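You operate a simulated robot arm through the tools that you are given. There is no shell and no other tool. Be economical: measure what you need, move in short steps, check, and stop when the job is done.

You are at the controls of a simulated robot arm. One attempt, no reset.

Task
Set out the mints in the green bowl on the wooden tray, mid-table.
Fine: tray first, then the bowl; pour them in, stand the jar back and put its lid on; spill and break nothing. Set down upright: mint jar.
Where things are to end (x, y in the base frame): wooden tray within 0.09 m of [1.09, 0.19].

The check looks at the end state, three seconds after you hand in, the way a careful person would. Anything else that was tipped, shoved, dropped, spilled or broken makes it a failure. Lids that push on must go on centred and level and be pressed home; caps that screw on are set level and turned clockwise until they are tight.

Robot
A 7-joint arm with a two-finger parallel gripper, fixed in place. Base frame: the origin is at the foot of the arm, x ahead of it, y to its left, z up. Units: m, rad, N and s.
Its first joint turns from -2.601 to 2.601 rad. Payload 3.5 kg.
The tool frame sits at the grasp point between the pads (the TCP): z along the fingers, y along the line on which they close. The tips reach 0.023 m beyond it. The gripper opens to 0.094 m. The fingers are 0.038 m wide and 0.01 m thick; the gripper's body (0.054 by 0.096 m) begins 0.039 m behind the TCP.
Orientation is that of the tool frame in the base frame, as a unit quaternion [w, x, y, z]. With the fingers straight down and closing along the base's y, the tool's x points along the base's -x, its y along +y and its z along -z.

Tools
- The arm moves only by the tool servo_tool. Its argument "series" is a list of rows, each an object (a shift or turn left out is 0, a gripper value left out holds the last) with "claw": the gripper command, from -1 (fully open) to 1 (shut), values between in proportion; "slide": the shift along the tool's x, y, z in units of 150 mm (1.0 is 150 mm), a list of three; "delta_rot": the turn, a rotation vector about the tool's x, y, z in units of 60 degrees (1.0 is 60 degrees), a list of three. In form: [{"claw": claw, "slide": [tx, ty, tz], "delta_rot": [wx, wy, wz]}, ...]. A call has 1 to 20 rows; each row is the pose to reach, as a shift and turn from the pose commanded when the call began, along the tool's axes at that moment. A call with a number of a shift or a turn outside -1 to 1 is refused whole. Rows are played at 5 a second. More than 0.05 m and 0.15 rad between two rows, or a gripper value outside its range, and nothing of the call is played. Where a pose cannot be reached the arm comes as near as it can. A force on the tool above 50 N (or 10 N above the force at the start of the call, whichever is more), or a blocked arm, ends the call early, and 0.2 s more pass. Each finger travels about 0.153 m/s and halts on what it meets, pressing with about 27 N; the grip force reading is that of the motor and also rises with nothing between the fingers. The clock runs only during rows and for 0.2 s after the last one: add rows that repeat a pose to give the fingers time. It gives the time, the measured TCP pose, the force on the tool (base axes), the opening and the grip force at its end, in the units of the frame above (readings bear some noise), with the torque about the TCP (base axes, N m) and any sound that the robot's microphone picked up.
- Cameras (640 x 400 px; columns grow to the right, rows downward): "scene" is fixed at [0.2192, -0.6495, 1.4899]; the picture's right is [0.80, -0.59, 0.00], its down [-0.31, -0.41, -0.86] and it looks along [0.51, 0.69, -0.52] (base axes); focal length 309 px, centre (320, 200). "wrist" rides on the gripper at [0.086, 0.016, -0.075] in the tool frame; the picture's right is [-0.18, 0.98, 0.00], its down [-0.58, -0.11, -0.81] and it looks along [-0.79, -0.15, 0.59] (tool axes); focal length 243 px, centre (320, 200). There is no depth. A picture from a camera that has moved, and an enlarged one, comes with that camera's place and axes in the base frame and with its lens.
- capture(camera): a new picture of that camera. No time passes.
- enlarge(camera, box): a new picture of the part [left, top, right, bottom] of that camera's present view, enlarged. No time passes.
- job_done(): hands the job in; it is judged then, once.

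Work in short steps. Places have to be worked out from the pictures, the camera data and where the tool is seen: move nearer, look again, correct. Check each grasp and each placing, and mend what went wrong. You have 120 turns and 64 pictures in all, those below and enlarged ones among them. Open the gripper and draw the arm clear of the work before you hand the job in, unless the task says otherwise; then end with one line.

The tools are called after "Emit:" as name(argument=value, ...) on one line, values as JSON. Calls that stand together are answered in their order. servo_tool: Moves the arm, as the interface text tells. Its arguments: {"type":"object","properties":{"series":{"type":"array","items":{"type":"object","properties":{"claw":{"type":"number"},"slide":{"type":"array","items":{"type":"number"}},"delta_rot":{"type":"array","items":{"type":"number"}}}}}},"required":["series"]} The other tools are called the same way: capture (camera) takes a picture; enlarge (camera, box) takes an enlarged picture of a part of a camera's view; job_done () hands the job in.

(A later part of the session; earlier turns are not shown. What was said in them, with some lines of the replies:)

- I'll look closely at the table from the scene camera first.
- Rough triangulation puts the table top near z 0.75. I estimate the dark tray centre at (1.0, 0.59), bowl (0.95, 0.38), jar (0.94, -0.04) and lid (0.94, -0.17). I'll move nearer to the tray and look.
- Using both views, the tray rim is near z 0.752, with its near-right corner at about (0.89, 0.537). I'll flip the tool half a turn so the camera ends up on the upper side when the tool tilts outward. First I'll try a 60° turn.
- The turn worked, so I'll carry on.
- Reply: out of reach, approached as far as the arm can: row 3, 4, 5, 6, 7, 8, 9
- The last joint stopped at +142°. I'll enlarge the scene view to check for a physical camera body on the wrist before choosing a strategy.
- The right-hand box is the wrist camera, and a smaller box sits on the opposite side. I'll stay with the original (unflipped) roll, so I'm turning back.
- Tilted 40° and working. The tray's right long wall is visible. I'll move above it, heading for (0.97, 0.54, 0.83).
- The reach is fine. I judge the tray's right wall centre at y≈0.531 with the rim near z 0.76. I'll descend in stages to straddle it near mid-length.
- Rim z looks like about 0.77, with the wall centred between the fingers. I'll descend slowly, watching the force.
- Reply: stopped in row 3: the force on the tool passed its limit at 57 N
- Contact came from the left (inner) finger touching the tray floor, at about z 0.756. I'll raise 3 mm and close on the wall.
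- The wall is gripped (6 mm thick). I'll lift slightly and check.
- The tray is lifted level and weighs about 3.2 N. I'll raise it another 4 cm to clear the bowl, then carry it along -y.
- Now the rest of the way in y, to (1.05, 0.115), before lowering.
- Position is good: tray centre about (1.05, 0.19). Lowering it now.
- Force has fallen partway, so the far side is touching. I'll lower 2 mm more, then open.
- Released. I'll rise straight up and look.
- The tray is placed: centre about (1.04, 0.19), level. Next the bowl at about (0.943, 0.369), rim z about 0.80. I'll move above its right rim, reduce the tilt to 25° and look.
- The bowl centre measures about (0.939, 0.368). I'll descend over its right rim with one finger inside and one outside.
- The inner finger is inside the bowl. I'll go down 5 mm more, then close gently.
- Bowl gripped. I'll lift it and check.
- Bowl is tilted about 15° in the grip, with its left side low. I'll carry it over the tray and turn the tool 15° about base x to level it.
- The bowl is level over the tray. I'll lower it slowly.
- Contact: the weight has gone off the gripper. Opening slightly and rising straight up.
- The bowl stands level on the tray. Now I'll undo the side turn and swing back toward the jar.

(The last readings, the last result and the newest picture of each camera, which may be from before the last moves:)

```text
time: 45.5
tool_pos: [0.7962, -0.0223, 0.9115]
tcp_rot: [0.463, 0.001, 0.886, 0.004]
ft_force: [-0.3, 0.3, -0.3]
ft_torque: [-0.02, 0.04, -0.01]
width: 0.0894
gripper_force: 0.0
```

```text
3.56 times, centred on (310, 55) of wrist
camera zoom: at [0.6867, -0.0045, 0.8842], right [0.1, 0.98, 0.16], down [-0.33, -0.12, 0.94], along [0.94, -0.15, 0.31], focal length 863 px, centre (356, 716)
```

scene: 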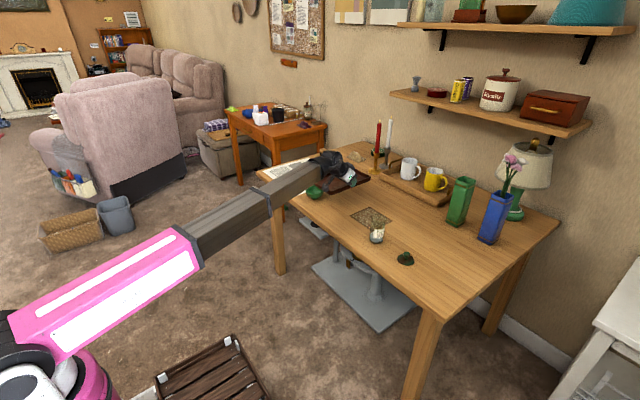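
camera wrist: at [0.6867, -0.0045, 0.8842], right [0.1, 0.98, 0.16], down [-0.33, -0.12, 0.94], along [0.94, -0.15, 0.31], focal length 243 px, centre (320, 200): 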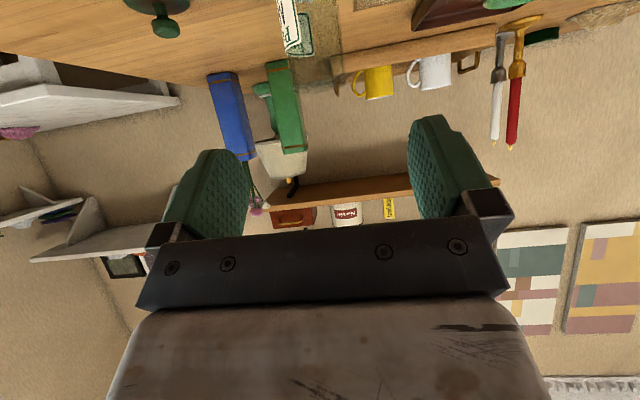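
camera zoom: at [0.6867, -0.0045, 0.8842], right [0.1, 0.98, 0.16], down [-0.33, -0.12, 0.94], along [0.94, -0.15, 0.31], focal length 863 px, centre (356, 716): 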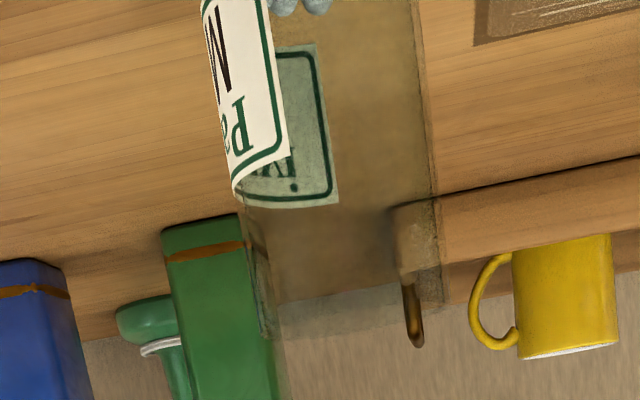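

The jar axis is at about (0.942, -0.027), top z about 0.855, diameter about 0.048. I'll drop to grip height in front of it.

Emit:
servo_tool(series=[{"slide": [0.15, -0.01, 0.11]}, {"slide": [0.3, -0.02, 0.23]}, {"slide": [0.45, -0.03, 0.34]}, {"slide": [0.559, -0.033, 0.422]}, {"slide": [0.559, -0.033, 0.422]}])

Emit:
capture(camera="wrist")

Emit:
enlarge(camera="scene", box=[310, 180, 430, 280])

```text
time: 46.7
tool_pos: [0.8002, -0.0243, 0.8072]
tcp_rot: [0.463, 0.001, 0.887, 0.004]
ft_force: [-0.4, 0.6, 0.2]
ft_torque: [0.01, 0.0, -0.04]
width: 0.0892
gripper_force: 0.1
```

```text
27 pictures are left
camera wrist: at [0.6907, -0.0083, 0.7793], right [0.1, 0.98, 0.16], down [-0.33, -0.12, 0.94], along [0.94, -0.15, 0.31], focal length 243 px, centre (320, 200)
```

wrist: 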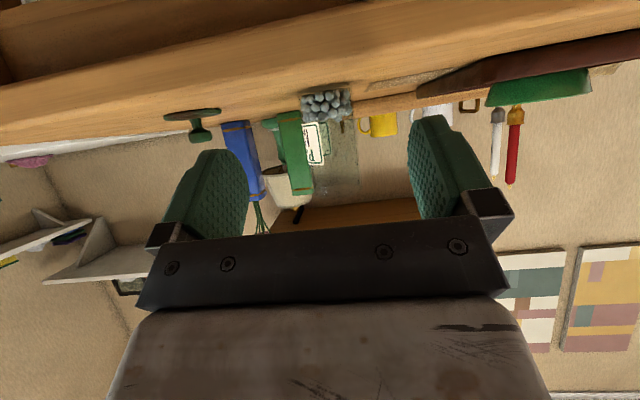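

```text
4.00 times, centred on (370, 230) of scene
camera zoom: at [0.2192, -0.6495, 1.4899], right [0.8, -0.59, 0.0], down [-0.31, -0.41, -0.86], along [0.51, 0.69, -0.52], focal length 1236 px, centre (120, 80)
```

zoom: 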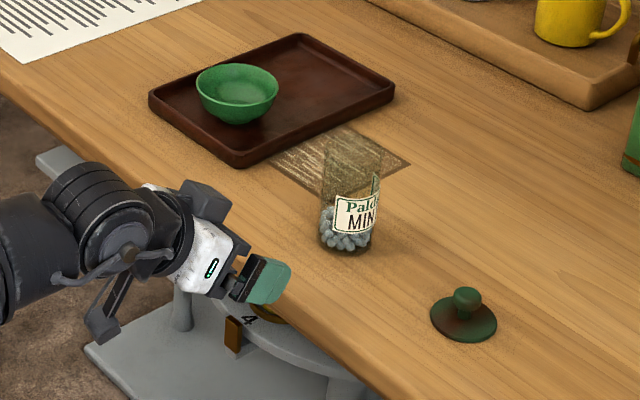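

Aligned: the jar sits between the fingers at y about -0.025. I'll advance straight along +x, in two stages.

Emit:
servo_tool(series=[{"slide": [-0.114, 0, 0.164]}, {"slide": [-0.228, 0, 0.328]}, {"slide": [-0.342, -0.005, 0.492]}, {"slide": [-0.342, -0.005, 0.492]}])

Emit:
capture(camera="wrist")

```text
time: 47.7
tool_pos: [0.8911, -0.0235, 0.808]
tcp_rot: [0.462, 0.001, 0.887, 0.004]
ft_force: [0.0, 0.3, 0.0]
ft_torque: [0.02, -0.01, 0.03]
width: 0.0895
gripper_force: 0.1
```

```text
25 pictures are left
camera wrist: at [0.7815, -0.0074, 0.7815], right [0.1, 0.98, 0.16], down [-0.33, -0.12, 0.94], along [0.94, -0.15, 0.31], focal length 243 px, centre (320, 200)
```

wrist: 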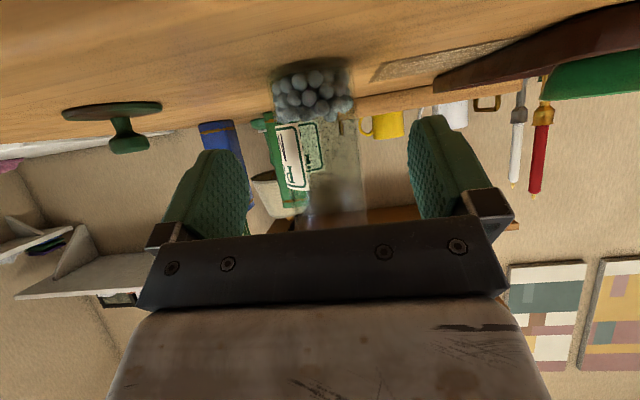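

Emit:
servo_tool(series=[{"slide": [-0.08, -0.005, 0.112]}, {"slide": [-0.156, -0.01, 0.224]}, {"slide": [-0.156, -0.01, 0.224]}])

Emit:
capture(camera="wrist")

Emit:
enlarge(camera="scene", box=[340, 200, 410, 260])

```text
time: 48.5
tool_pos: [0.9335, -0.0255, 0.8093]
tcp_rot: [0.462, 0.001, 0.887, 0.003]
ft_force: [-0.2, -1.0, 0.3]
ft_torque: [0.0, -0.01, -0.02]
width: 0.0892
gripper_force: 0.1
```

```text
24 pictures are left
camera wrist: at [0.8229, -0.0085, 0.7821], right [0.1, 0.98, 0.16], down [-0.33, -0.12, 0.94], along [0.94, -0.15, 0.31], focal length 243 px, centre (320, 200)
```

wrist: 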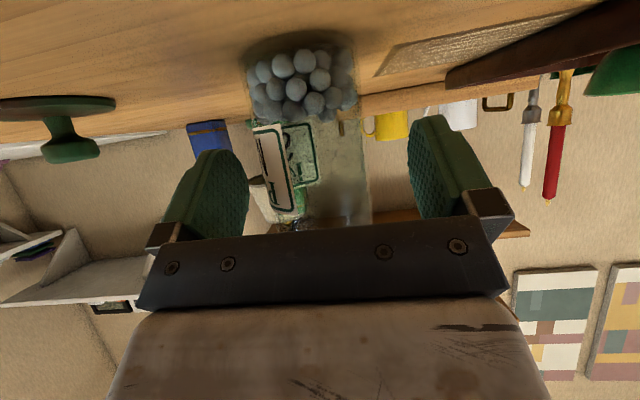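

```text
6.67 times, centred on (375, 230) of scene
camera zoom: at [0.2192, -0.6495, 1.4899], right [0.8, -0.59, 0.0], down [-0.31, -0.41, -0.86], along [0.51, 0.69, -0.52], focal length 2059 px, centre (-47, 0)
```

zoom: 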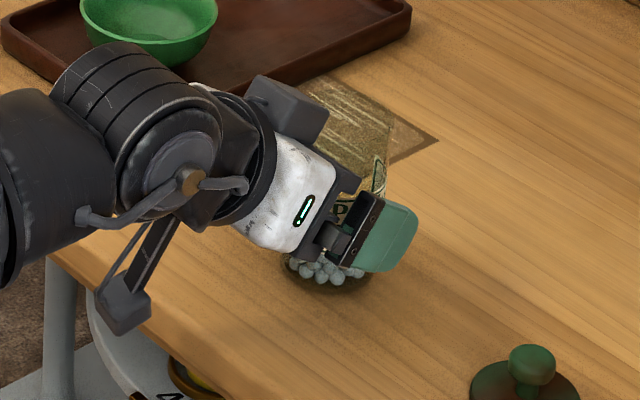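

The jar is between the pads and clear of the palm. Closing.

Emit:
servo_tool(series=[{"claw": -0.5}, {"claw": -0.2}, {"claw": 0.1}, {"claw": 0.4}, {"claw": 0.7}, {"claw": 0.7}])

Emit:
enlarge(camera="scene", box=[340, 200, 410, 260])

```text
time: 49.9
tool_pos: [0.9311, -0.0248, 0.8094]
tcp_rot: [0.462, 0.001, 0.887, 0.003]
ft_force: [-0.6, 0.8, 0.8]
ft_torque: [0.03, 0.0, 0.01]
width: 0.0532
gripper_force: 27.6
```

```text
6.67 times, centred on (375, 230) of scene
camera zoom: at [0.2192, -0.6495, 1.4899], right [0.8, -0.59, 0.0], down [-0.31, -0.41, -0.86], along [0.51, 0.69, -0.52], focal length 2059 px, centre (-47, 0)
```

zoom: 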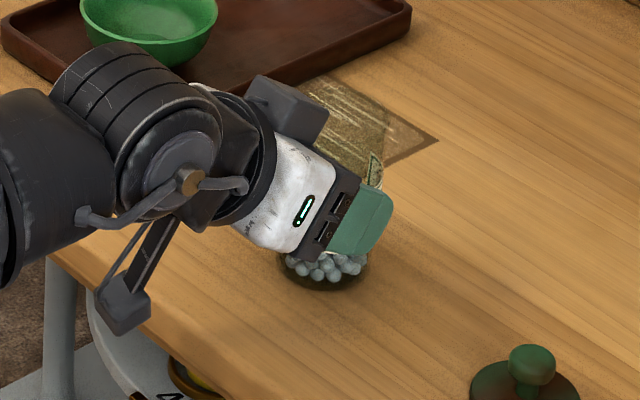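

Gripped; the jar is 53 mm across. I'll lift slowly, then check.

Emit:
servo_tool(series=[{"slide": [-0.06, 0, -0.04]}, {"slide": [-0.15, 0, -0.105]}, {"slide": [-0.28, 0, -0.195]}, {"slide": [-0.42, 0, -0.29]}, {"slide": [-0.55, 0, -0.38]}, {"slide": [-0.657, 0, -0.457]}, {"slide": [-0.657, 0, -0.457]}])

Emit:
enlarge(camera="scene", box=[320, 160, 430, 250])

```text
time: 51.5
tool_pos: [0.9313, -0.0288, 0.9269]
tcp_rot: [0.463, 0.002, 0.886, 0.003]
ft_force: [0.2, 0.6, -2.7]
ft_torque: [0.0, 0.01, -0.01]
width: 0.0529
gripper_force: 27.2
```

```text
4.44 times, centred on (375, 205) of scene
camera zoom: at [0.2192, -0.6495, 1.4899], right [0.8, -0.59, 0.0], down [-0.31, -0.41, -0.86], along [0.51, 0.69, -0.52], focal length 1373 px, centre (76, 178)
```

zoom: 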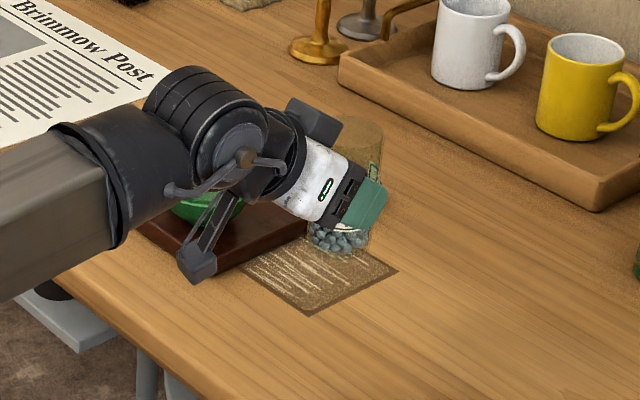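

The jar is held upright (2.7 N). Next I'll pitch the tool to horizontal, leaning the jar back 35°, while moving toward a point right of the bowl.

Emit:
servo_tool(series=[{"slide": [-0.03, 0.1, 0.04], "delta_rot": [0, -0.1, 0]}, {"slide": [-0.06, 0.22, 0.08], "delta_rot": [0, -0.2, 0]}, {"slide": [-0.09, 0.34, 0.12], "delta_rot": [0, -0.3, 0]}, {"slide": [-0.12, 0.46, 0.16], "delta_rot": [0, -0.4, 0]}, {"slide": [-0.14, 0.58, 0.2], "delta_rot": [0, -0.5, 0]}, {"slide": [-0.152, 0.667, 0.219], "delta_rot": [0, -0.58, 0]}, {"slide": [-0.152, 0.667, 0.219], "delta_rot": [0, -0.58, 0]}])

Emit:
capture(camera="wrist")

Emit:
enlarge(camera="scene", box=[300, 130, 420, 230])

```text
time: 53.1
tool_pos: [0.9722, 0.0714, 0.9284]
tcp_rot: [0.706, 0.001, 0.708, 0.003]
ft_force: [-0.4, 0.5, -2.1]
ft_torque: [0.02, 0.11, -0.03]
width: 0.0528
gripper_force: 26.7
out of reach, approached as far as the arm can: row 6
```

```text
20 pictures are left
camera wrist: at [0.8982, 0.0889, 0.8416], right [0.0, 0.98, 0.19], down [-0.8, -0.12, 0.58], along [0.59, -0.15, 0.79], focal length 243 px, centre (320, 200)
```

wrist: 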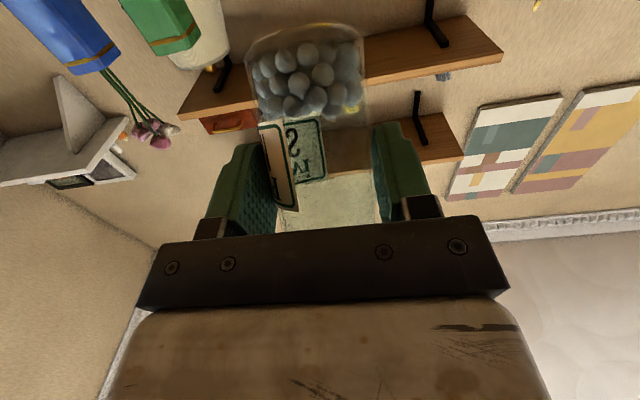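

```text
4.00 times, centred on (360, 180) of scene
camera zoom: at [0.2192, -0.6495, 1.4899], right [0.8, -0.59, 0.0], down [-0.31, -0.41, -0.86], along [0.51, 0.69, -0.52], focal length 1236 px, centre (160, 280)
```

zoom: 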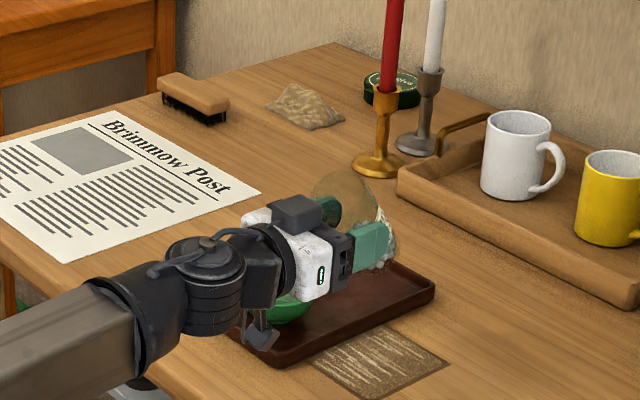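

Tool is horizontal. First 60° of roll, with the mouth going toward +y, while moving to (1.013, 0.125) at the same height.

Emit:
servo_tool(series=[{"slide": [0, 0.05, 0.04], "delta_rot": [0, 0, -0.14]}, {"slide": [0, 0.1, 0.08], "delta_rot": [0, 0, -0.28]}, {"slide": [0, 0.16, 0.12], "delta_rot": [0, 0, -0.42]}, {"slide": [0, 0.22, 0.16], "delta_rot": [0, 0, -0.56]}, {"slide": [0, 0.28, 0.2], "delta_rot": [0, 0, -0.7]}, {"slide": [0, 0.33, 0.24], "delta_rot": [0, 0, -0.84]}, {"slide": [0, 0.36, 0.273], "delta_rot": [0, 0, -0.98]}, {"slide": [0, 0.36, 0.273], "delta_rot": [0, 0, -1.0]}, {"slide": [0, 0.36, 0.273], "delta_rot": [0, 0, -1.0]}])

Emit:
enlarge(camera="scene", box=[300, 130, 420, 230])

```text
time: 55.1
tool_pos: [1.013, 0.1272, 0.9265]
tcp_rot: [0.613, -0.353, 0.613, -0.351]
ft_force: [-0.3, -0.3, -3.0]
ft_torque: [0.02, 0.07, -0.02]
width: 0.0526
gripper_force: 27.0
```

```text
4.00 times, centred on (360, 180) of scene
camera zoom: at [0.2192, -0.6495, 1.4899], right [0.8, -0.59, 0.0], down [-0.31, -0.41, -0.86], along [0.51, 0.69, -0.52], focal length 1236 px, centre (160, 280)
```

zoom: 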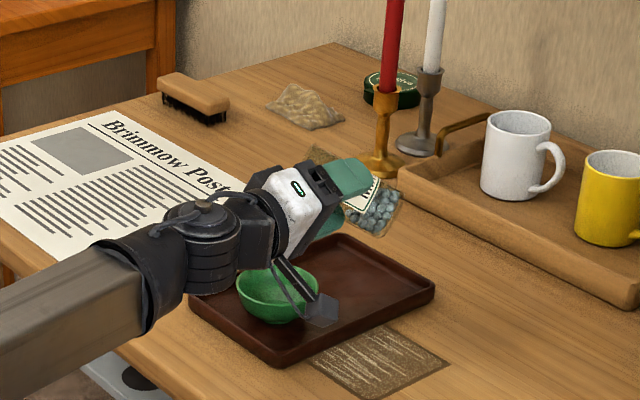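

The jar is rolled 60° with nothing out. I'll lower over the bowl while rolling to about 99°.

Emit:
servo_tool(series=[{"slide": [0.03, 0.08, 0], "delta_rot": [0, 0, -0.13]}, {"slide": [0.06, 0.17, 0], "delta_rot": [0, 0, -0.26]}, {"slide": [0.09, 0.25, 0], "delta_rot": [0, 0, -0.38]}, {"slide": [0.122, 0.345, 0], "delta_rot": [0, 0, -0.46]}, {"slide": [0.122, 0.345, 0], "delta_rot": [0, 0, -0.55]}, {"slide": [0.122, 0.345, 0], "delta_rot": [0, 0, -0.65]}, {"slide": [0.122, 0.345, 0], "delta_rot": [0, 0, -0.65]}])

Emit:
enlarge(camera="scene", box=[320, 150, 410, 220])

```text
time: 56.7
tool_pos: [1.0112, 0.1383, 0.873]
tcp_rot: [-0.461, 0.537, -0.461, 0.535]
ft_force: [0.1, 0.5, -3.1]
ft_torque: [0.03, 0.09, -0.01]
width: 0.0531
gripper_force: 26.6
```

```text
5.71 times, centred on (365, 185) of scene
camera zoom: at [0.2192, -0.6495, 1.4899], right [0.8, -0.59, 0.0], down [-0.31, -0.41, -0.86], along [0.51, 0.69, -0.52], focal length 1765 px, centre (63, 286)
```

zoom: 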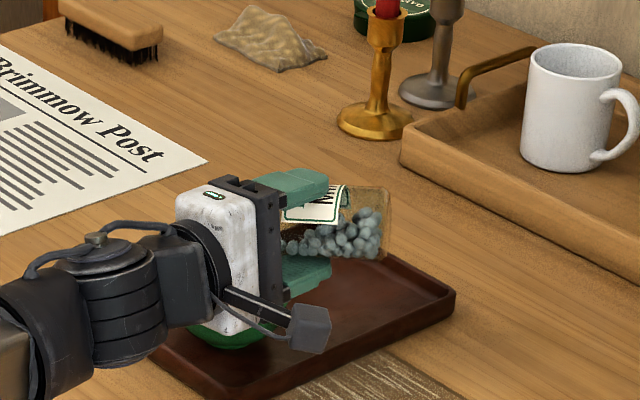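

The mints have levelled but not left the jar. I'll continue slowly to about 125°, shifting y to keep the lip above the bowl.

Emit:
servo_tool(series=[{"slide": [-0.01, -0.005, 0], "delta_rot": [0, 0, -0.05]}, {"slide": [-0.02, -0.01, 0], "delta_rot": [0, 0, -0.1]}, {"slide": [-0.03, -0.015, 0], "delta_rot": [0, 0, -0.15]}, {"slide": [-0.035, -0.02, 0], "delta_rot": [0, 0, -0.2]}, {"slide": [-0.045, -0.025, 0], "delta_rot": [0, 0, -0.25]}, {"slide": [-0.05, -0.03, 0], "delta_rot": [0, 0, -0.3]}, {"slide": [-0.06, -0.035, 0], "delta_rot": [0, 0, -0.35]}, {"slide": [-0.068, -0.04, 0], "delta_rot": [0, 0, -0.4]}, {"slide": [-0.074, -0.045, 0], "delta_rot": [0, 0, -0.433]}, {"slide": [-0.074, -0.045, 0], "delta_rot": [0, 0, -0.433]}])

Emit:
enlarge(camera="scene", box=[320, 150, 410, 220])

```text
time: 58.9
tool_pos: [1.0121, 0.1497, 0.8785]
tcp_rot: [-0.329, 0.627, -0.329, 0.625]
ft_force: [0.2, 0.5, -2.3]
ft_torque: [0.02, 0.08, -0.02]
width: 0.0526
gripper_force: 27.1
```

```text
5.71 times, centred on (365, 185) of scene
camera zoom: at [0.2192, -0.6495, 1.4899], right [0.8, -0.59, 0.0], down [-0.31, -0.41, -0.86], along [0.51, 0.69, -0.52], focal length 1765 px, centre (63, 286)
```

zoom: 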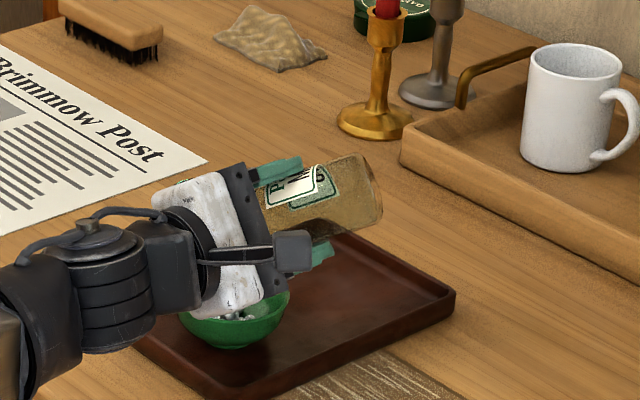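

The mints are running into the bowl. I'll roll on to about 150° to empty the jar.

Emit:
servo_tool(series=[{"slide": [-0.007, -0.015, 0], "delta_rot": [0, 0, -0.07]}, {"slide": [-0.014, -0.03, 0], "delta_rot": [0, 0, -0.14]}, {"slide": [-0.02, -0.045, 0], "delta_rot": [0, 0, -0.21]}, {"slide": [-0.027, -0.06, 0], "delta_rot": [0, 0, -0.28]}, {"slide": [-0.033, -0.072, 0], "delta_rot": [0, 0, -0.35]}, {"slide": [-0.039, -0.084, 0], "delta_rot": [0, 0, -0.417]}, {"slide": [-0.039, -0.084, 0], "delta_rot": [0, 0, -0.417]}, {"slide": [-0.039, -0.084, 0], "delta_rot": [0, 0, -0.417]}])

Emit:
capture(camera="wrist")

Emit:
enlarge(camera="scene", box=[320, 150, 410, 220])

```text
time: 60.7
tool_pos: [1.0128, 0.1615, 0.886]
tcp_rot: [-0.186, 0.683, -0.184, 0.682]
ft_force: [-0.1, 0.4, -1.5]
ft_torque: [0.03, 0.05, 0.01]
width: 0.0527
gripper_force: 26.7
```

```text
15 pictures are left
camera wrist: at [0.9388, 0.1035, 0.9538], right [0.0, -0.76, -0.66], down [-0.81, 0.39, -0.45], along [0.59, 0.53, -0.61], focal length 243 px, centre (320, 200)
```

wrist: 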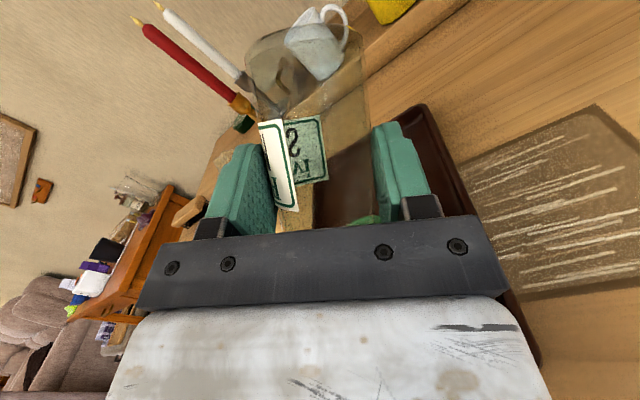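

```text
5.71 times, centred on (365, 185) of scene
camera zoom: at [0.2192, -0.6495, 1.4899], right [0.8, -0.59, 0.0], down [-0.31, -0.41, -0.86], along [0.51, 0.69, -0.52], focal length 1765 px, centre (63, 286)
```

zoom: 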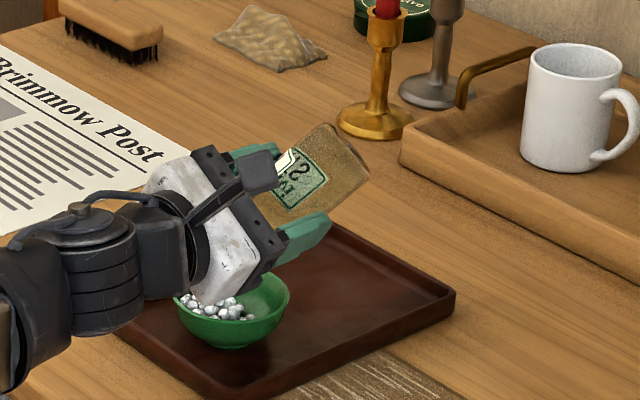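

The jar is empty (1.5 N) and the mints are in the bowl. I'll rise, then roll back.

Emit:
servo_tool(series=[{"slide": [0.12, -0.07, 0]}, {"slide": [0.289, -0.167, 0]}, {"slide": [0.289, -0.167, 0], "delta_rot": [0, 0, 0.14]}, {"slide": [0.289, -0.167, 0], "delta_rot": [0, 0, 0.28]}, {"slide": [0.289, -0.167, 0], "delta_rot": [0, 0, 0.42]}, {"slide": [0.289, -0.167, 0], "delta_rot": [0, 0, 0.56]}, {"slide": [0.289, -0.167, 0], "delta_rot": [0, 0, 0.7]}, {"slide": [0.289, -0.167, 0], "delta_rot": [0, 0, 0.84]}, {"slide": [0.289, -0.167, 0], "delta_rot": [0, 0, 0.98]}, {"slide": [0.289, -0.167, 0], "delta_rot": [0, 0, 1.0]}])

Emit:
servo_tool(series=[{"delta_rot": [0, 0, 0.14]}, {"delta_rot": [0, 0, 0.28]}, {"delta_rot": [0, 0, 0.42]}, {"delta_rot": [0, 0, 0.56]}, {"delta_rot": [0, 0, 0.7]}, {"delta_rot": [0, 0, 0.84]}, {"delta_rot": [0, 0, 0.98]}, {"delta_rot": [0, 0, 1.0]}, {"delta_rot": [0, 0, 1.0]}])

```text
time: 62.9
tool_pos: [1.0121, 0.1604, 0.936]
tcp_rot: [0.502, -0.499, 0.502, -0.497]
ft_force: [0.1, 0.3, -2.7]
ft_torque: [0.02, 0.09, 0.02]
width: 0.0527
gripper_force: 26.8
```

```text
time: 64.9
tool_pos: [1.0134, 0.1616, 0.9366]
tcp_rot: [0.683, -0.181, 0.684, -0.18]
ft_force: [-0.5, -0.5, -2.5]
ft_torque: [0.03, 0.04, 0.01]
width: 0.0528
gripper_force: 27.3
```

Emit:
servo_tool(series=[{"slide": [0.05, -0.09, -0.04], "delta_rot": [0, 0, 0.12]}, {"slide": [0.11, -0.19, -0.1], "delta_rot": [0, 0, 0.25]}, {"slide": [0.17, -0.3, -0.15], "delta_rot": [0, 0, 0.38]}, {"slide": [0.23, -0.4, -0.2], "delta_rot": [0, 0, 0.495]}, {"slide": [0.3, -0.52, -0.267], "delta_rot": [0, 0, 0.495]}, {"slide": [0.3, -0.52, -0.267], "delta_rot": [0, 0, 0.495]}])

Emit:
enlarge(camera="scene", box=[310, 140, 430, 230])

```text
time: 66.3
tool_pos: [0.9713, 0.0717, 0.9342]
tcp_rot: [0.706, 0.001, 0.708, 0.001]
ft_force: [0.2, 0.0, -1.7]
ft_torque: [0.01, 0.07, -0.01]
width: 0.0527
gripper_force: 26.5
```

```text
4.44 times, centred on (370, 185) of scene
camera zoom: at [0.2192, -0.6495, 1.4899], right [0.8, -0.59, 0.0], down [-0.31, -0.41, -0.86], along [0.51, 0.69, -0.52], focal length 1373 px, centre (98, 267)
```

zoom: 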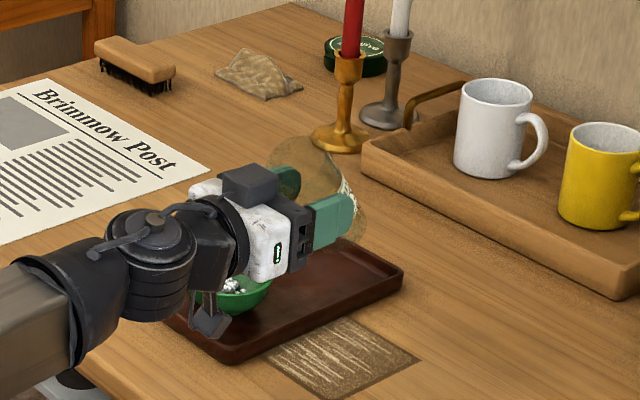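

Now pitch back upright and return above the jar's original spot.

Emit:
servo_tool(series=[{"slide": [0, -0.1, -0.04], "delta_rot": [0, 0.1, 0]}, {"slide": [0, -0.2, -0.09], "delta_rot": [0, 0.2, 0]}, {"slide": [0, -0.32, -0.14], "delta_rot": [0, 0.3, 0]}, {"slide": [0, -0.44, -0.19], "delta_rot": [0, 0.4, 0]}, {"slide": [0, -0.56, -0.23], "delta_rot": [0, 0.5, 0]}, {"slide": [0, -0.653, -0.267], "delta_rot": [0, 0.58, 0]}, {"slide": [0, -0.653, -0.267], "delta_rot": [0, 0.58, 0]}])

Emit:
enlarge(camera="scene", box=[310, 150, 430, 250])

```text
time: 67.9
tool_pos: [0.9326, -0.0287, 0.9357]
tcp_rot: [0.462, 0.0, 0.887, 0.001]
ft_force: [0.5, 0.1, -2.0]
ft_torque: [0.02, 0.0, -0.01]
width: 0.0526
gripper_force: 27.1
out of reach, approached as far as the arm can: row 1
```

```text
4.00 times, centred on (370, 200) of scene
camera zoom: at [0.2192, -0.6495, 1.4899], right [0.8, -0.59, 0.0], down [-0.31, -0.41, -0.86], along [0.51, 0.69, -0.52], focal length 1236 px, centre (120, 200)
```

zoom: 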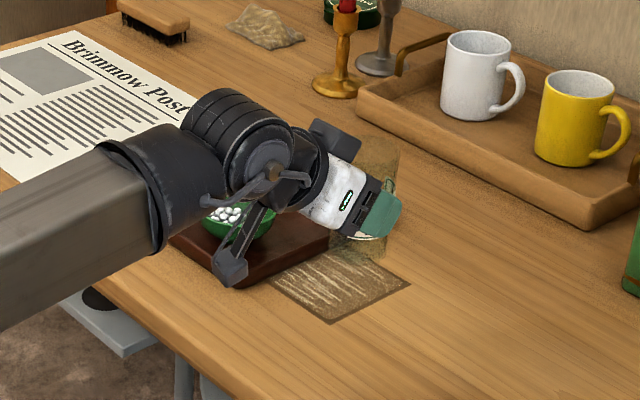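

Lowering the jar to the table, slow at the end.

Emit:
servo_tool(series=[{"slide": [0.15, 0.01, 0.104]}, {"slide": [0.3, 0.02, 0.209]}, {"slide": [0.45, 0.02, 0.313]}, {"slide": [0.58, 0.02, 0.403]}, {"slide": [0.64, 0.02, 0.445]}, {"slide": [0.665, 0.02, 0.462]}, {"slide": [0.68, 0.02, 0.473]}, {"slide": [0.688, 0.02, 0.479]}, {"slide": [0.688, 0.02, 0.479]}])

```text
time: 69.9
tool_pos: [0.9324, -0.0247, 0.8106]
tcp_rot: [0.463, -0.001, 0.886, 0.002]
ft_force: [-2.4, -0.5, 11.5]
ft_torque: [-0.13, 0.22, -0.1]
width: 0.0523
gripper_force: 26.8
```

It's on the table. I'll ease off 1 mm and open.

Emit:
servo_tool(series=[{"slide": [-0.005, 0, -0.004]}, {"slide": [-0.005, 0, -0.004], "claw": -0.3}, {"slide": [-0.005, 0, -0.004], "claw": -0.6}, {"slide": [-0.005, 0, -0.004], "claw": -0.9}, {"slide": [-0.005, 0, -0.004], "claw": -0.9}])

Emit:
servo_tool(series=[{"slide": [0.06, 0, -0.09]}, {"slide": [0.17, 0, -0.25]}, {"slide": [0.28, 0, -0.41]}, {"slide": [0.4, 0, -0.58]}, {"slide": [0.46, 0, -0.66]}, {"slide": [0.46, 0, -0.66]}])

Emit:
enlarge(camera="scene", box=[310, 160, 430, 270])

```text
time: 71.1
tool_pos: [0.9328, -0.0245, 0.8123]
tcp_rot: [0.463, 0.0, 0.886, 0.001]
ft_force: [0.6, -0.1, -0.7]
ft_torque: [-0.02, 0.03, -0.03]
width: 0.0894
gripper_force: 0.1
```

```text
time: 72.5
tool_pos: [0.8096, -0.024, 0.8108]
tcp_rot: [0.462, 0.0, 0.887, 0.0]
ft_force: [0.6, 0.2, 0.3]
ft_torque: [0.01, -0.03, 0.0]
width: 0.0892
gripper_force: 0.0
```

```text
3.64 times, centred on (370, 215) of scene
camera zoom: at [0.2192, -0.6495, 1.4899], right [0.8, -0.59, 0.0], down [-0.31, -0.41, -0.86], along [0.51, 0.69, -0.52], focal length 1123 px, centre (138, 146)
```

zoom: 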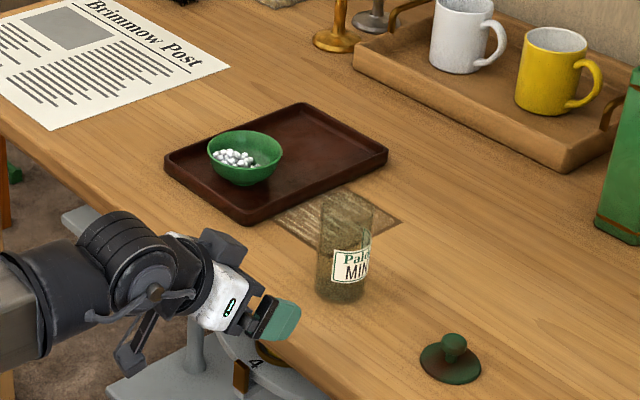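

No spill, and the jar stands upright and empty. Next the lid, at about (0.944, -0.16). I'll bring the tool vertical and move in front of it to look.

Emit:
servo_tool(series=[{"slide": [-0.12, -0.08, -0.01], "delta_rot": [0, 0.13, 0]}, {"slide": [-0.24, -0.2, -0.01], "delta_rot": [0, 0.26, 0]}, {"slide": [-0.36, -0.34, -0.02], "delta_rot": [0, 0.39, 0]}, {"slide": [-0.46, -0.48, -0.02], "delta_rot": [0, 0.52, 0]}, {"slide": [-0.54, -0.62, -0.03], "delta_rot": [0, 0.65, 0]}, {"slide": [-0.6, -0.76, -0.03], "delta_rot": [0, 0.78, 0]}, {"slide": [-0.63, -0.87, -0.03], "delta_rot": [0, 0.915, 0]}, {"slide": [-0.63, -0.87, -0.03], "delta_rot": [0, 0.915, 0]}])

Emit:
capture(camera="wrist")

```text
time: 74.3
tool_pos: [0.8633, -0.1565, 0.8918]
tcp_rot: [0.001, -0.001, 1.0, 0.001]
ft_force: [-0.1, -0.5, -0.2]
ft_torque: [-0.02, 0.01, -0.01]
width: 0.0892
gripper_force: 0.2
```

```text
10 pictures are left
camera wrist: at [0.777, -0.1398, 0.9671], right [0.18, 0.98, 0.0], down [0.58, -0.11, 0.81], along [0.79, -0.15, -0.59], focal length 243 px, centre (320, 200)
```

wrist: 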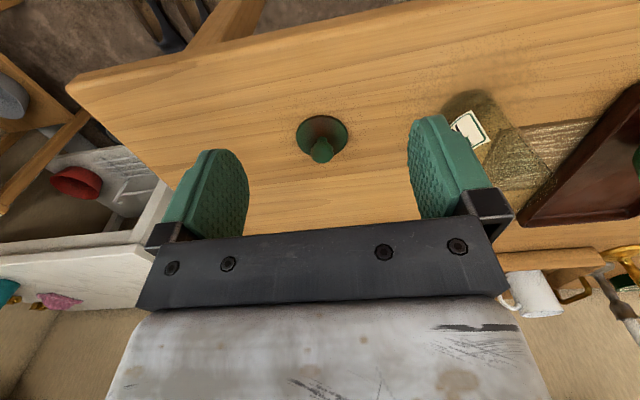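

The lid centre is about (0.941, -0.168) with a knob of about 24 mm. I'll go above it.

Emit:
servo_tool(series=[{"slide": [-0.2, -0.03, 0]}, {"slide": [-0.4, -0.06, 0.1]}, {"slide": [-0.513, -0.077, 0.3]}, {"slide": [-0.513, -0.077, 0.5]}, {"slide": [-0.513, -0.077, 0.6]}, {"slide": [-0.513, -0.077, 0.6]}])

Emit:
enlarge(camera="scene", box=[360, 210, 450, 280])

Emit:
capture(camera="wrist")

```text
time: 75.7
tool_pos: [0.9398, -0.1673, 0.8035]
tcp_rot: [0.001, -0.002, 1.0, 0.002]
ft_force: [-0.7, -0.1, 0.6]
ft_torque: [-0.03, -0.02, 0.01]
width: 0.0893
gripper_force: 0.1
```

```text
5.71 times, centred on (405, 245) of scene
camera zoom: at [0.2192, -0.6495, 1.4899], right [0.8, -0.59, 0.0], down [-0.31, -0.41, -0.86], along [0.51, 0.69, -0.52], focal length 1765 px, centre (-166, -57)
```

zoom: 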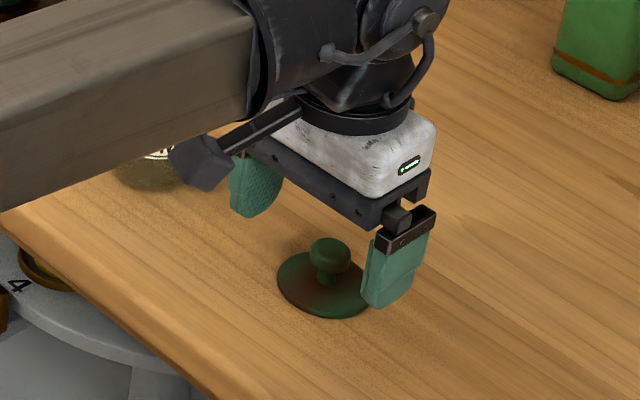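

```text
8 pictures are left
camera wrist: at [0.8541, -0.1507, 0.8778], right [0.18, 0.98, 0.0], down [0.58, -0.11, 0.81], along [0.79, -0.15, -0.59], focal length 243 px, centre (320, 200)
```

wrist: 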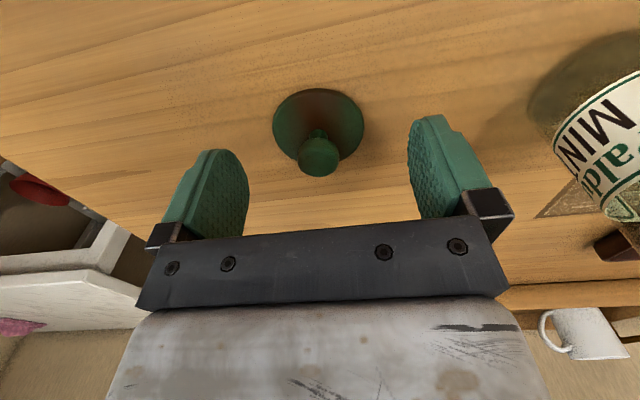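

The knob sits between the fingers. I'll make a small correction, go down, and close on the knob.

Emit:
servo_tool(series=[{"slide": [-0.027, -0.01, 0.05]}, {"slide": [-0.027, -0.01, 0.11]}, {"slide": [-0.027, -0.01, 0.11]}, {"slide": [-0.027, -0.01, 0.11], "claw": -0.4}, {"slide": [-0.027, -0.01, 0.11], "claw": 0}, {"slide": [-0.027, -0.01, 0.11], "claw": 0.4}, {"slide": [-0.027, -0.01, 0.11], "claw": 0.8}, {"slide": [-0.027, -0.01, 0.11], "claw": 1}, {"slide": [-0.027, -0.01, 0.11], "claw": 1}])

Emit:
capture(camera="wrist")

```text
time: 77.7
tool_pos: [0.9454, -0.1672, 0.7851]
tcp_rot: [0.002, -0.001, 1.0, 0.0]
ft_force: [0.7, -0.1, -0.7]
ft_torque: [-0.01, 0.0, 0.0]
width: 0.0211
gripper_force: 27.1
```

```text
7 pictures are left
camera wrist: at [0.8578, -0.1519, 0.8608], right [0.18, 0.98, 0.0], down [0.58, -0.11, 0.81], along [0.79, -0.15, -0.59], focal length 243 px, centre (320, 200)
```

wrist: 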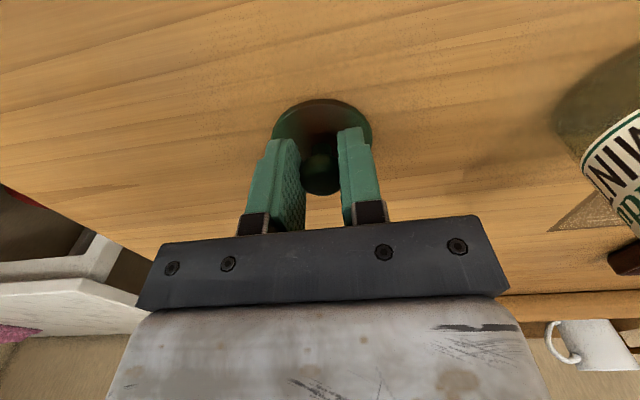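

The knob is gripped centrally. I'll lift and carry it over the jar at (0.944, -0.0245), staying above the mouth.

Emit:
servo_tool(series=[{"slide": [0, 0, -0.15]}, {"slide": [0, 0, -0.4]}, {"slide": [0, 0, -0.65]}, {"slide": [0, 0.1, -0.833]}, {"slide": [0, 0.35, -0.833]}, {"slide": [0, 0.6, -0.833]}, {"slide": [0, 0.85, -0.833]}, {"slide": [0.005, 0.951, -0.833]}, {"slide": [0.005, 0.951, -0.833]}, {"slide": [0.005, 0.951, -0.833]}])

Emit:
capture(camera="wrist")

Emit:
enlarge(camera="scene", box=[345, 180, 415, 250])

```text
time: 79.9
tool_pos: [0.9408, -0.0245, 0.9093]
tcp_rot: [0.002, 0.0, 1.0, 0.002]
ft_force: [0.5, 1.1, -0.4]
ft_torque: [-0.03, 0.0, 0.0]
width: 0.021
gripper_force: 27.2
```

```text
6 pictures are left
camera wrist: at [0.8544, -0.0076, 0.9844], right [0.18, 0.98, 0.0], down [0.58, -0.11, 0.81], along [0.79, -0.15, -0.59], focal length 243 px, centre (320, 200)
```

wrist: 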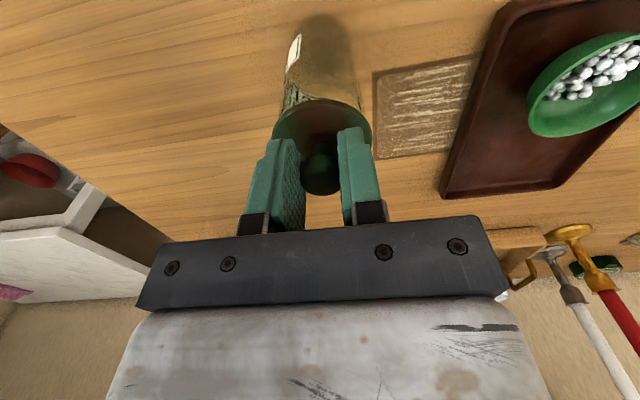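

```text
5.71 times, centred on (380, 215) of scene
camera zoom: at [0.2192, -0.6495, 1.4899], right [0.8, -0.59, 0.0], down [-0.31, -0.41, -0.86], along [0.51, 0.69, -0.52], focal length 1765 px, centre (-23, 114)
```

zoom: 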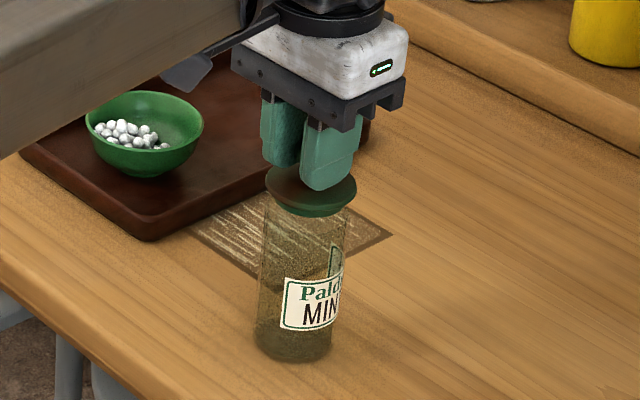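

Both views show the lid and jar axes agreeing within 1–2 mm. I'll lower slowly and feel for contact.

Emit:
servo_tool(series=[{"slide": [-0.007, 0, 0.03]}, {"slide": [-0.007, 0, 0.06]}, {"slide": [-0.007, 0, 0.09]}, {"slide": [-0.007, 0, 0.11]}, {"slide": [-0.007, 0, 0.125]}, {"slide": [-0.007, 0, 0.14]}, {"slide": [-0.007, 0, 0.14]}])

```text
time: 81.5
tool_pos: [0.9432, -0.0247, 0.8897]
tcp_rot: [0.002, -0.001, 1.0, 0.001]
ft_force: [2.5, 0.3, 32.9]
ft_torque: [-0.03, -0.27, 0.02]
width: 0.0214
gripper_force: 26.9
```

33 N already at 0.890, with the contact on the +x side. I'll take a close look before pressing.

Emit:
servo_tool(series=[{"slide": [0, 0, -0.015]}, {"slide": [0, 0, -0.015]}])

Emit:
enlarge(camera="scene", box=[360, 195, 400, 235])

```text
time: 82.1
tool_pos: [0.9418, -0.0247, 0.8903]
tcp_rot: [0.001, -0.001, 1.0, 0.001]
ft_force: [0.4, 1.0, 0.4]
ft_torque: [0.03, 0.0, 0.0]
width: 0.0211
gripper_force: 26.9
```

```text
10.00 times, centred on (380, 215) of scene
camera zoom: at [0.2192, -0.6495, 1.4899], right [0.8, -0.59, 0.0], down [-0.31, -0.41, -0.86], along [0.51, 0.69, -0.52], focal length 3089 px, centre (-280, 50)
```

zoom: 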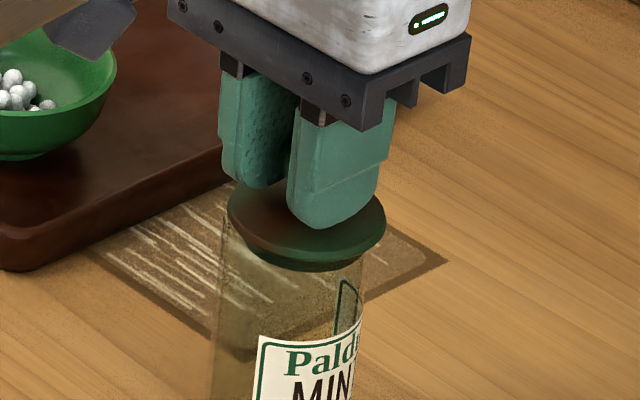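

The lid sits about 4–5 mm too far in +x, which agrees with the torque. I'll raise, shift -4.5 mm in x, and lower again.

Emit:
servo_tool(series=[{"slide": [0, 0, -0.03]}, {"slide": [0.03, 0, -0.03]}, {"slide": [0.03, 0, -0.03]}, {"slide": [0.03, 0, -0.01]}, {"slide": [0.03, 0, 0.005]}, {"slide": [0.03, 0, 0.015]}, {"slide": [0.03, 0, 0.015]}])

```text
time: 83.7
tool_pos: [0.9402, -0.0252, 0.8896]
tcp_rot: [0.002, -0.001, 1.0, 0.002]
ft_force: [2.1, 1.7, 11.8]
ft_torque: [0.01, -0.12, 0.02]
width: 0.0211
gripper_force: 27.0
heard: snap
```

Heard a snap, which could be the lid seating. I'll check.

Emit:
enlarge(camera="scene", box=[355, 190, 405, 250])

```text
6.67 times, centred on (380, 220) of scene
camera zoom: at [0.2192, -0.6495, 1.4899], right [0.8, -0.59, 0.0], down [-0.31, -0.41, -0.86], along [0.51, 0.69, -0.52], focal length 2059 px, centre (-80, 67)
```

zoom: 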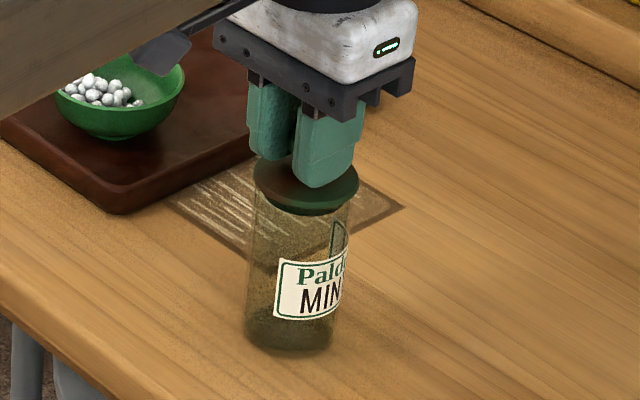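

The lid looks centred and seated, with the jar intact. I'll press down a bit more to be sure it's home.

Emit:
servo_tool(series=[{"slide": [0, 0, 0.006]}, {"slide": [0, 0, 0.012]}, {"slide": [0, 0, 0.012]}])

```text
time: 84.5
tool_pos: [0.9377, -0.0253, 0.8874]
tcp_rot: [0.002, -0.001, 1.0, 0.0]
ft_force: [5.3, 3.3, 33.0]
ft_torque: [0.04, -0.32, 0.03]
width: 0.0218
gripper_force: 26.6
```

Firm at 33 N. I'll ease off, open, and inspect.

Emit:
servo_tool(series=[{"slide": [0, 0, 0]}, {"slide": [0, 0, -0.005]}, {"slide": [0, 0, -0.005], "claw": 0.5}, {"slide": [0, 0, -0.005], "claw": 0.1}, {"slide": [0, 0, -0.005], "claw": 0.1}, {"slide": [0, 0, -0.15]}, {"slide": [0, 0, -0.35]}, {"slide": [0, 0, -0.35]}])

Emit:
enlarge(camera="scene", box=[355, 195, 405, 245])

```text
time: 86.3
tool_pos: [0.937, -0.0254, 0.9396]
tcp_rot: [0.001, -0.001, 1.0, 0.001]
ft_force: [0.7, -0.3, 0.2]
ft_torque: [0.0, -0.02, 0.03]
width: 0.0423
gripper_force: 0.1
```

```text
8.00 times, centred on (380, 220) of scene
camera zoom: at [0.2192, -0.6495, 1.4899], right [0.8, -0.59, 0.0], down [-0.31, -0.41, -0.86], along [0.51, 0.69, -0.52], focal length 2471 px, centre (-160, 40)
```

zoom: 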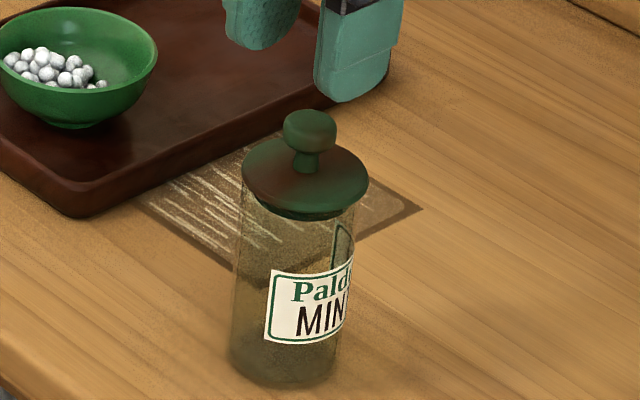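

The lid is on and level. As a last check I'll close the fingers and press gently on the centre of the knob.

Emit:
servo_tool(series=[{"claw": 1}, {"claw": 1}, {"slide": [-0.013, 0, 0.05]}, {"slide": [-0.013, 0, 0.1]}, {"slide": [-0.013, 0, 0.14]}, {"slide": [-0.013, 0, 0.155]}, {"slide": [-0.013, 0, 0.155]}])

```text
time: 87.9
tool_pos: [0.9397, -0.0255, 0.9153]
tcp_rot: [0.002, -0.001, 1.0, 0.001]
ft_force: [0.6, 0.5, 0.5]
ft_torque: [-0.01, -0.01, 0.02]
width: 0.0002
gripper_force: 26.6
```

Emit:
servo_tool(series=[{"slide": [0, 0, 0.01]}, {"slide": [0, 0, 0.02]}, {"slide": [0, 0, 0.03]}, {"slide": [0, 0, 0.04]}, {"slide": [0, 0, 0.04]}])

```text
time: 89.1
tool_pos: [0.9401, -0.0252, 0.9091]
tcp_rot: [0.001, 0.0, 1.0, 0.001]
ft_force: [-0.4, -0.7, 0.6]
ft_torque: [-0.01, 0.02, -0.03]
width: 0.0002
gripper_force: 27.0
```

No contact yet; continuing in small steps.

Emit:
servo_tool(series=[{"slide": [0, 0, 0.01]}, {"slide": [0, 0, 0.02]}, {"slide": [0, 0, 0.03]}, {"slide": [0, 0, 0.04]}, {"slide": [0, 0, 0.05]}, {"slide": [0, 0, 0.05]}])

```text
time: 90.1
tool_pos: [0.9406, -0.0243, 0.9095]
tcp_rot: [0.003, -0.001, 1.0, 0.001]
ft_force: [-3.0, 1.2, 17.3]
ft_torque: [-0.01, 0.04, 0.01]
width: 0.0
gripper_force: 27.1
stopped in row 5: the force on the tool passed its limit at 54 N (the readings are from after the stop); the commanded pose is now the measured one
```

Pressed to 54 N on centre with no movement and no further sound, so it is home. I'll rise and draw clear.

Emit:
servo_tool(series=[{"slide": [0, 0, -0.1]}, {"slide": [0, 0, -0.35]}, {"slide": [0.1, 0, -0.6]}, {"slide": [0.3, 0, -0.8], "claw": -0.5}, {"slide": [0.6, 0, -0.85]}, {"slide": [0.9, 0, -0.85]}, {"slide": [1.0, 0, -0.85]}, {"slide": [1.0, 0, -0.85]}])

Emit:
enlarge(camera="scene", box=[310, 160, 430, 270])

```text
time: 91.9
tool_pos: [0.7898, -0.0265, 1.0338]
tcp_rot: [0.002, -0.001, 1.0, 0.0]
ft_force: [0.0, -0.7, 0.7]
ft_torque: [0.02, -0.01, -0.03]
width: 0.0707
gripper_force: 0.1
```

```text
3.64 times, centred on (370, 215) of scene
camera zoom: at [0.2192, -0.6495, 1.4899], right [0.8, -0.59, 0.0], down [-0.31, -0.41, -0.86], along [0.51, 0.69, -0.52], focal length 1123 px, centre (138, 146)
```

zoom: 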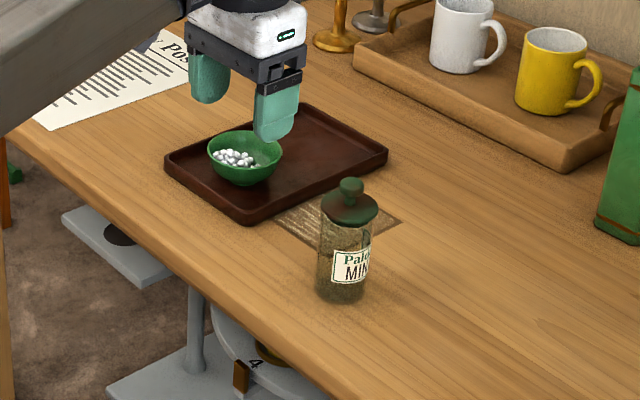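

The tray is placed, the mints are in the bowl on it, the jar stands upright with its lid on, and the arm is clear.

Emit:
job_done()

```text
The job is handed in.
```

The job is handed in: the tray is mid-table at about (1.04, 0.19), the green bowl of mints is on it with no spill visible, and the jar stands upright with its lid pressed on.
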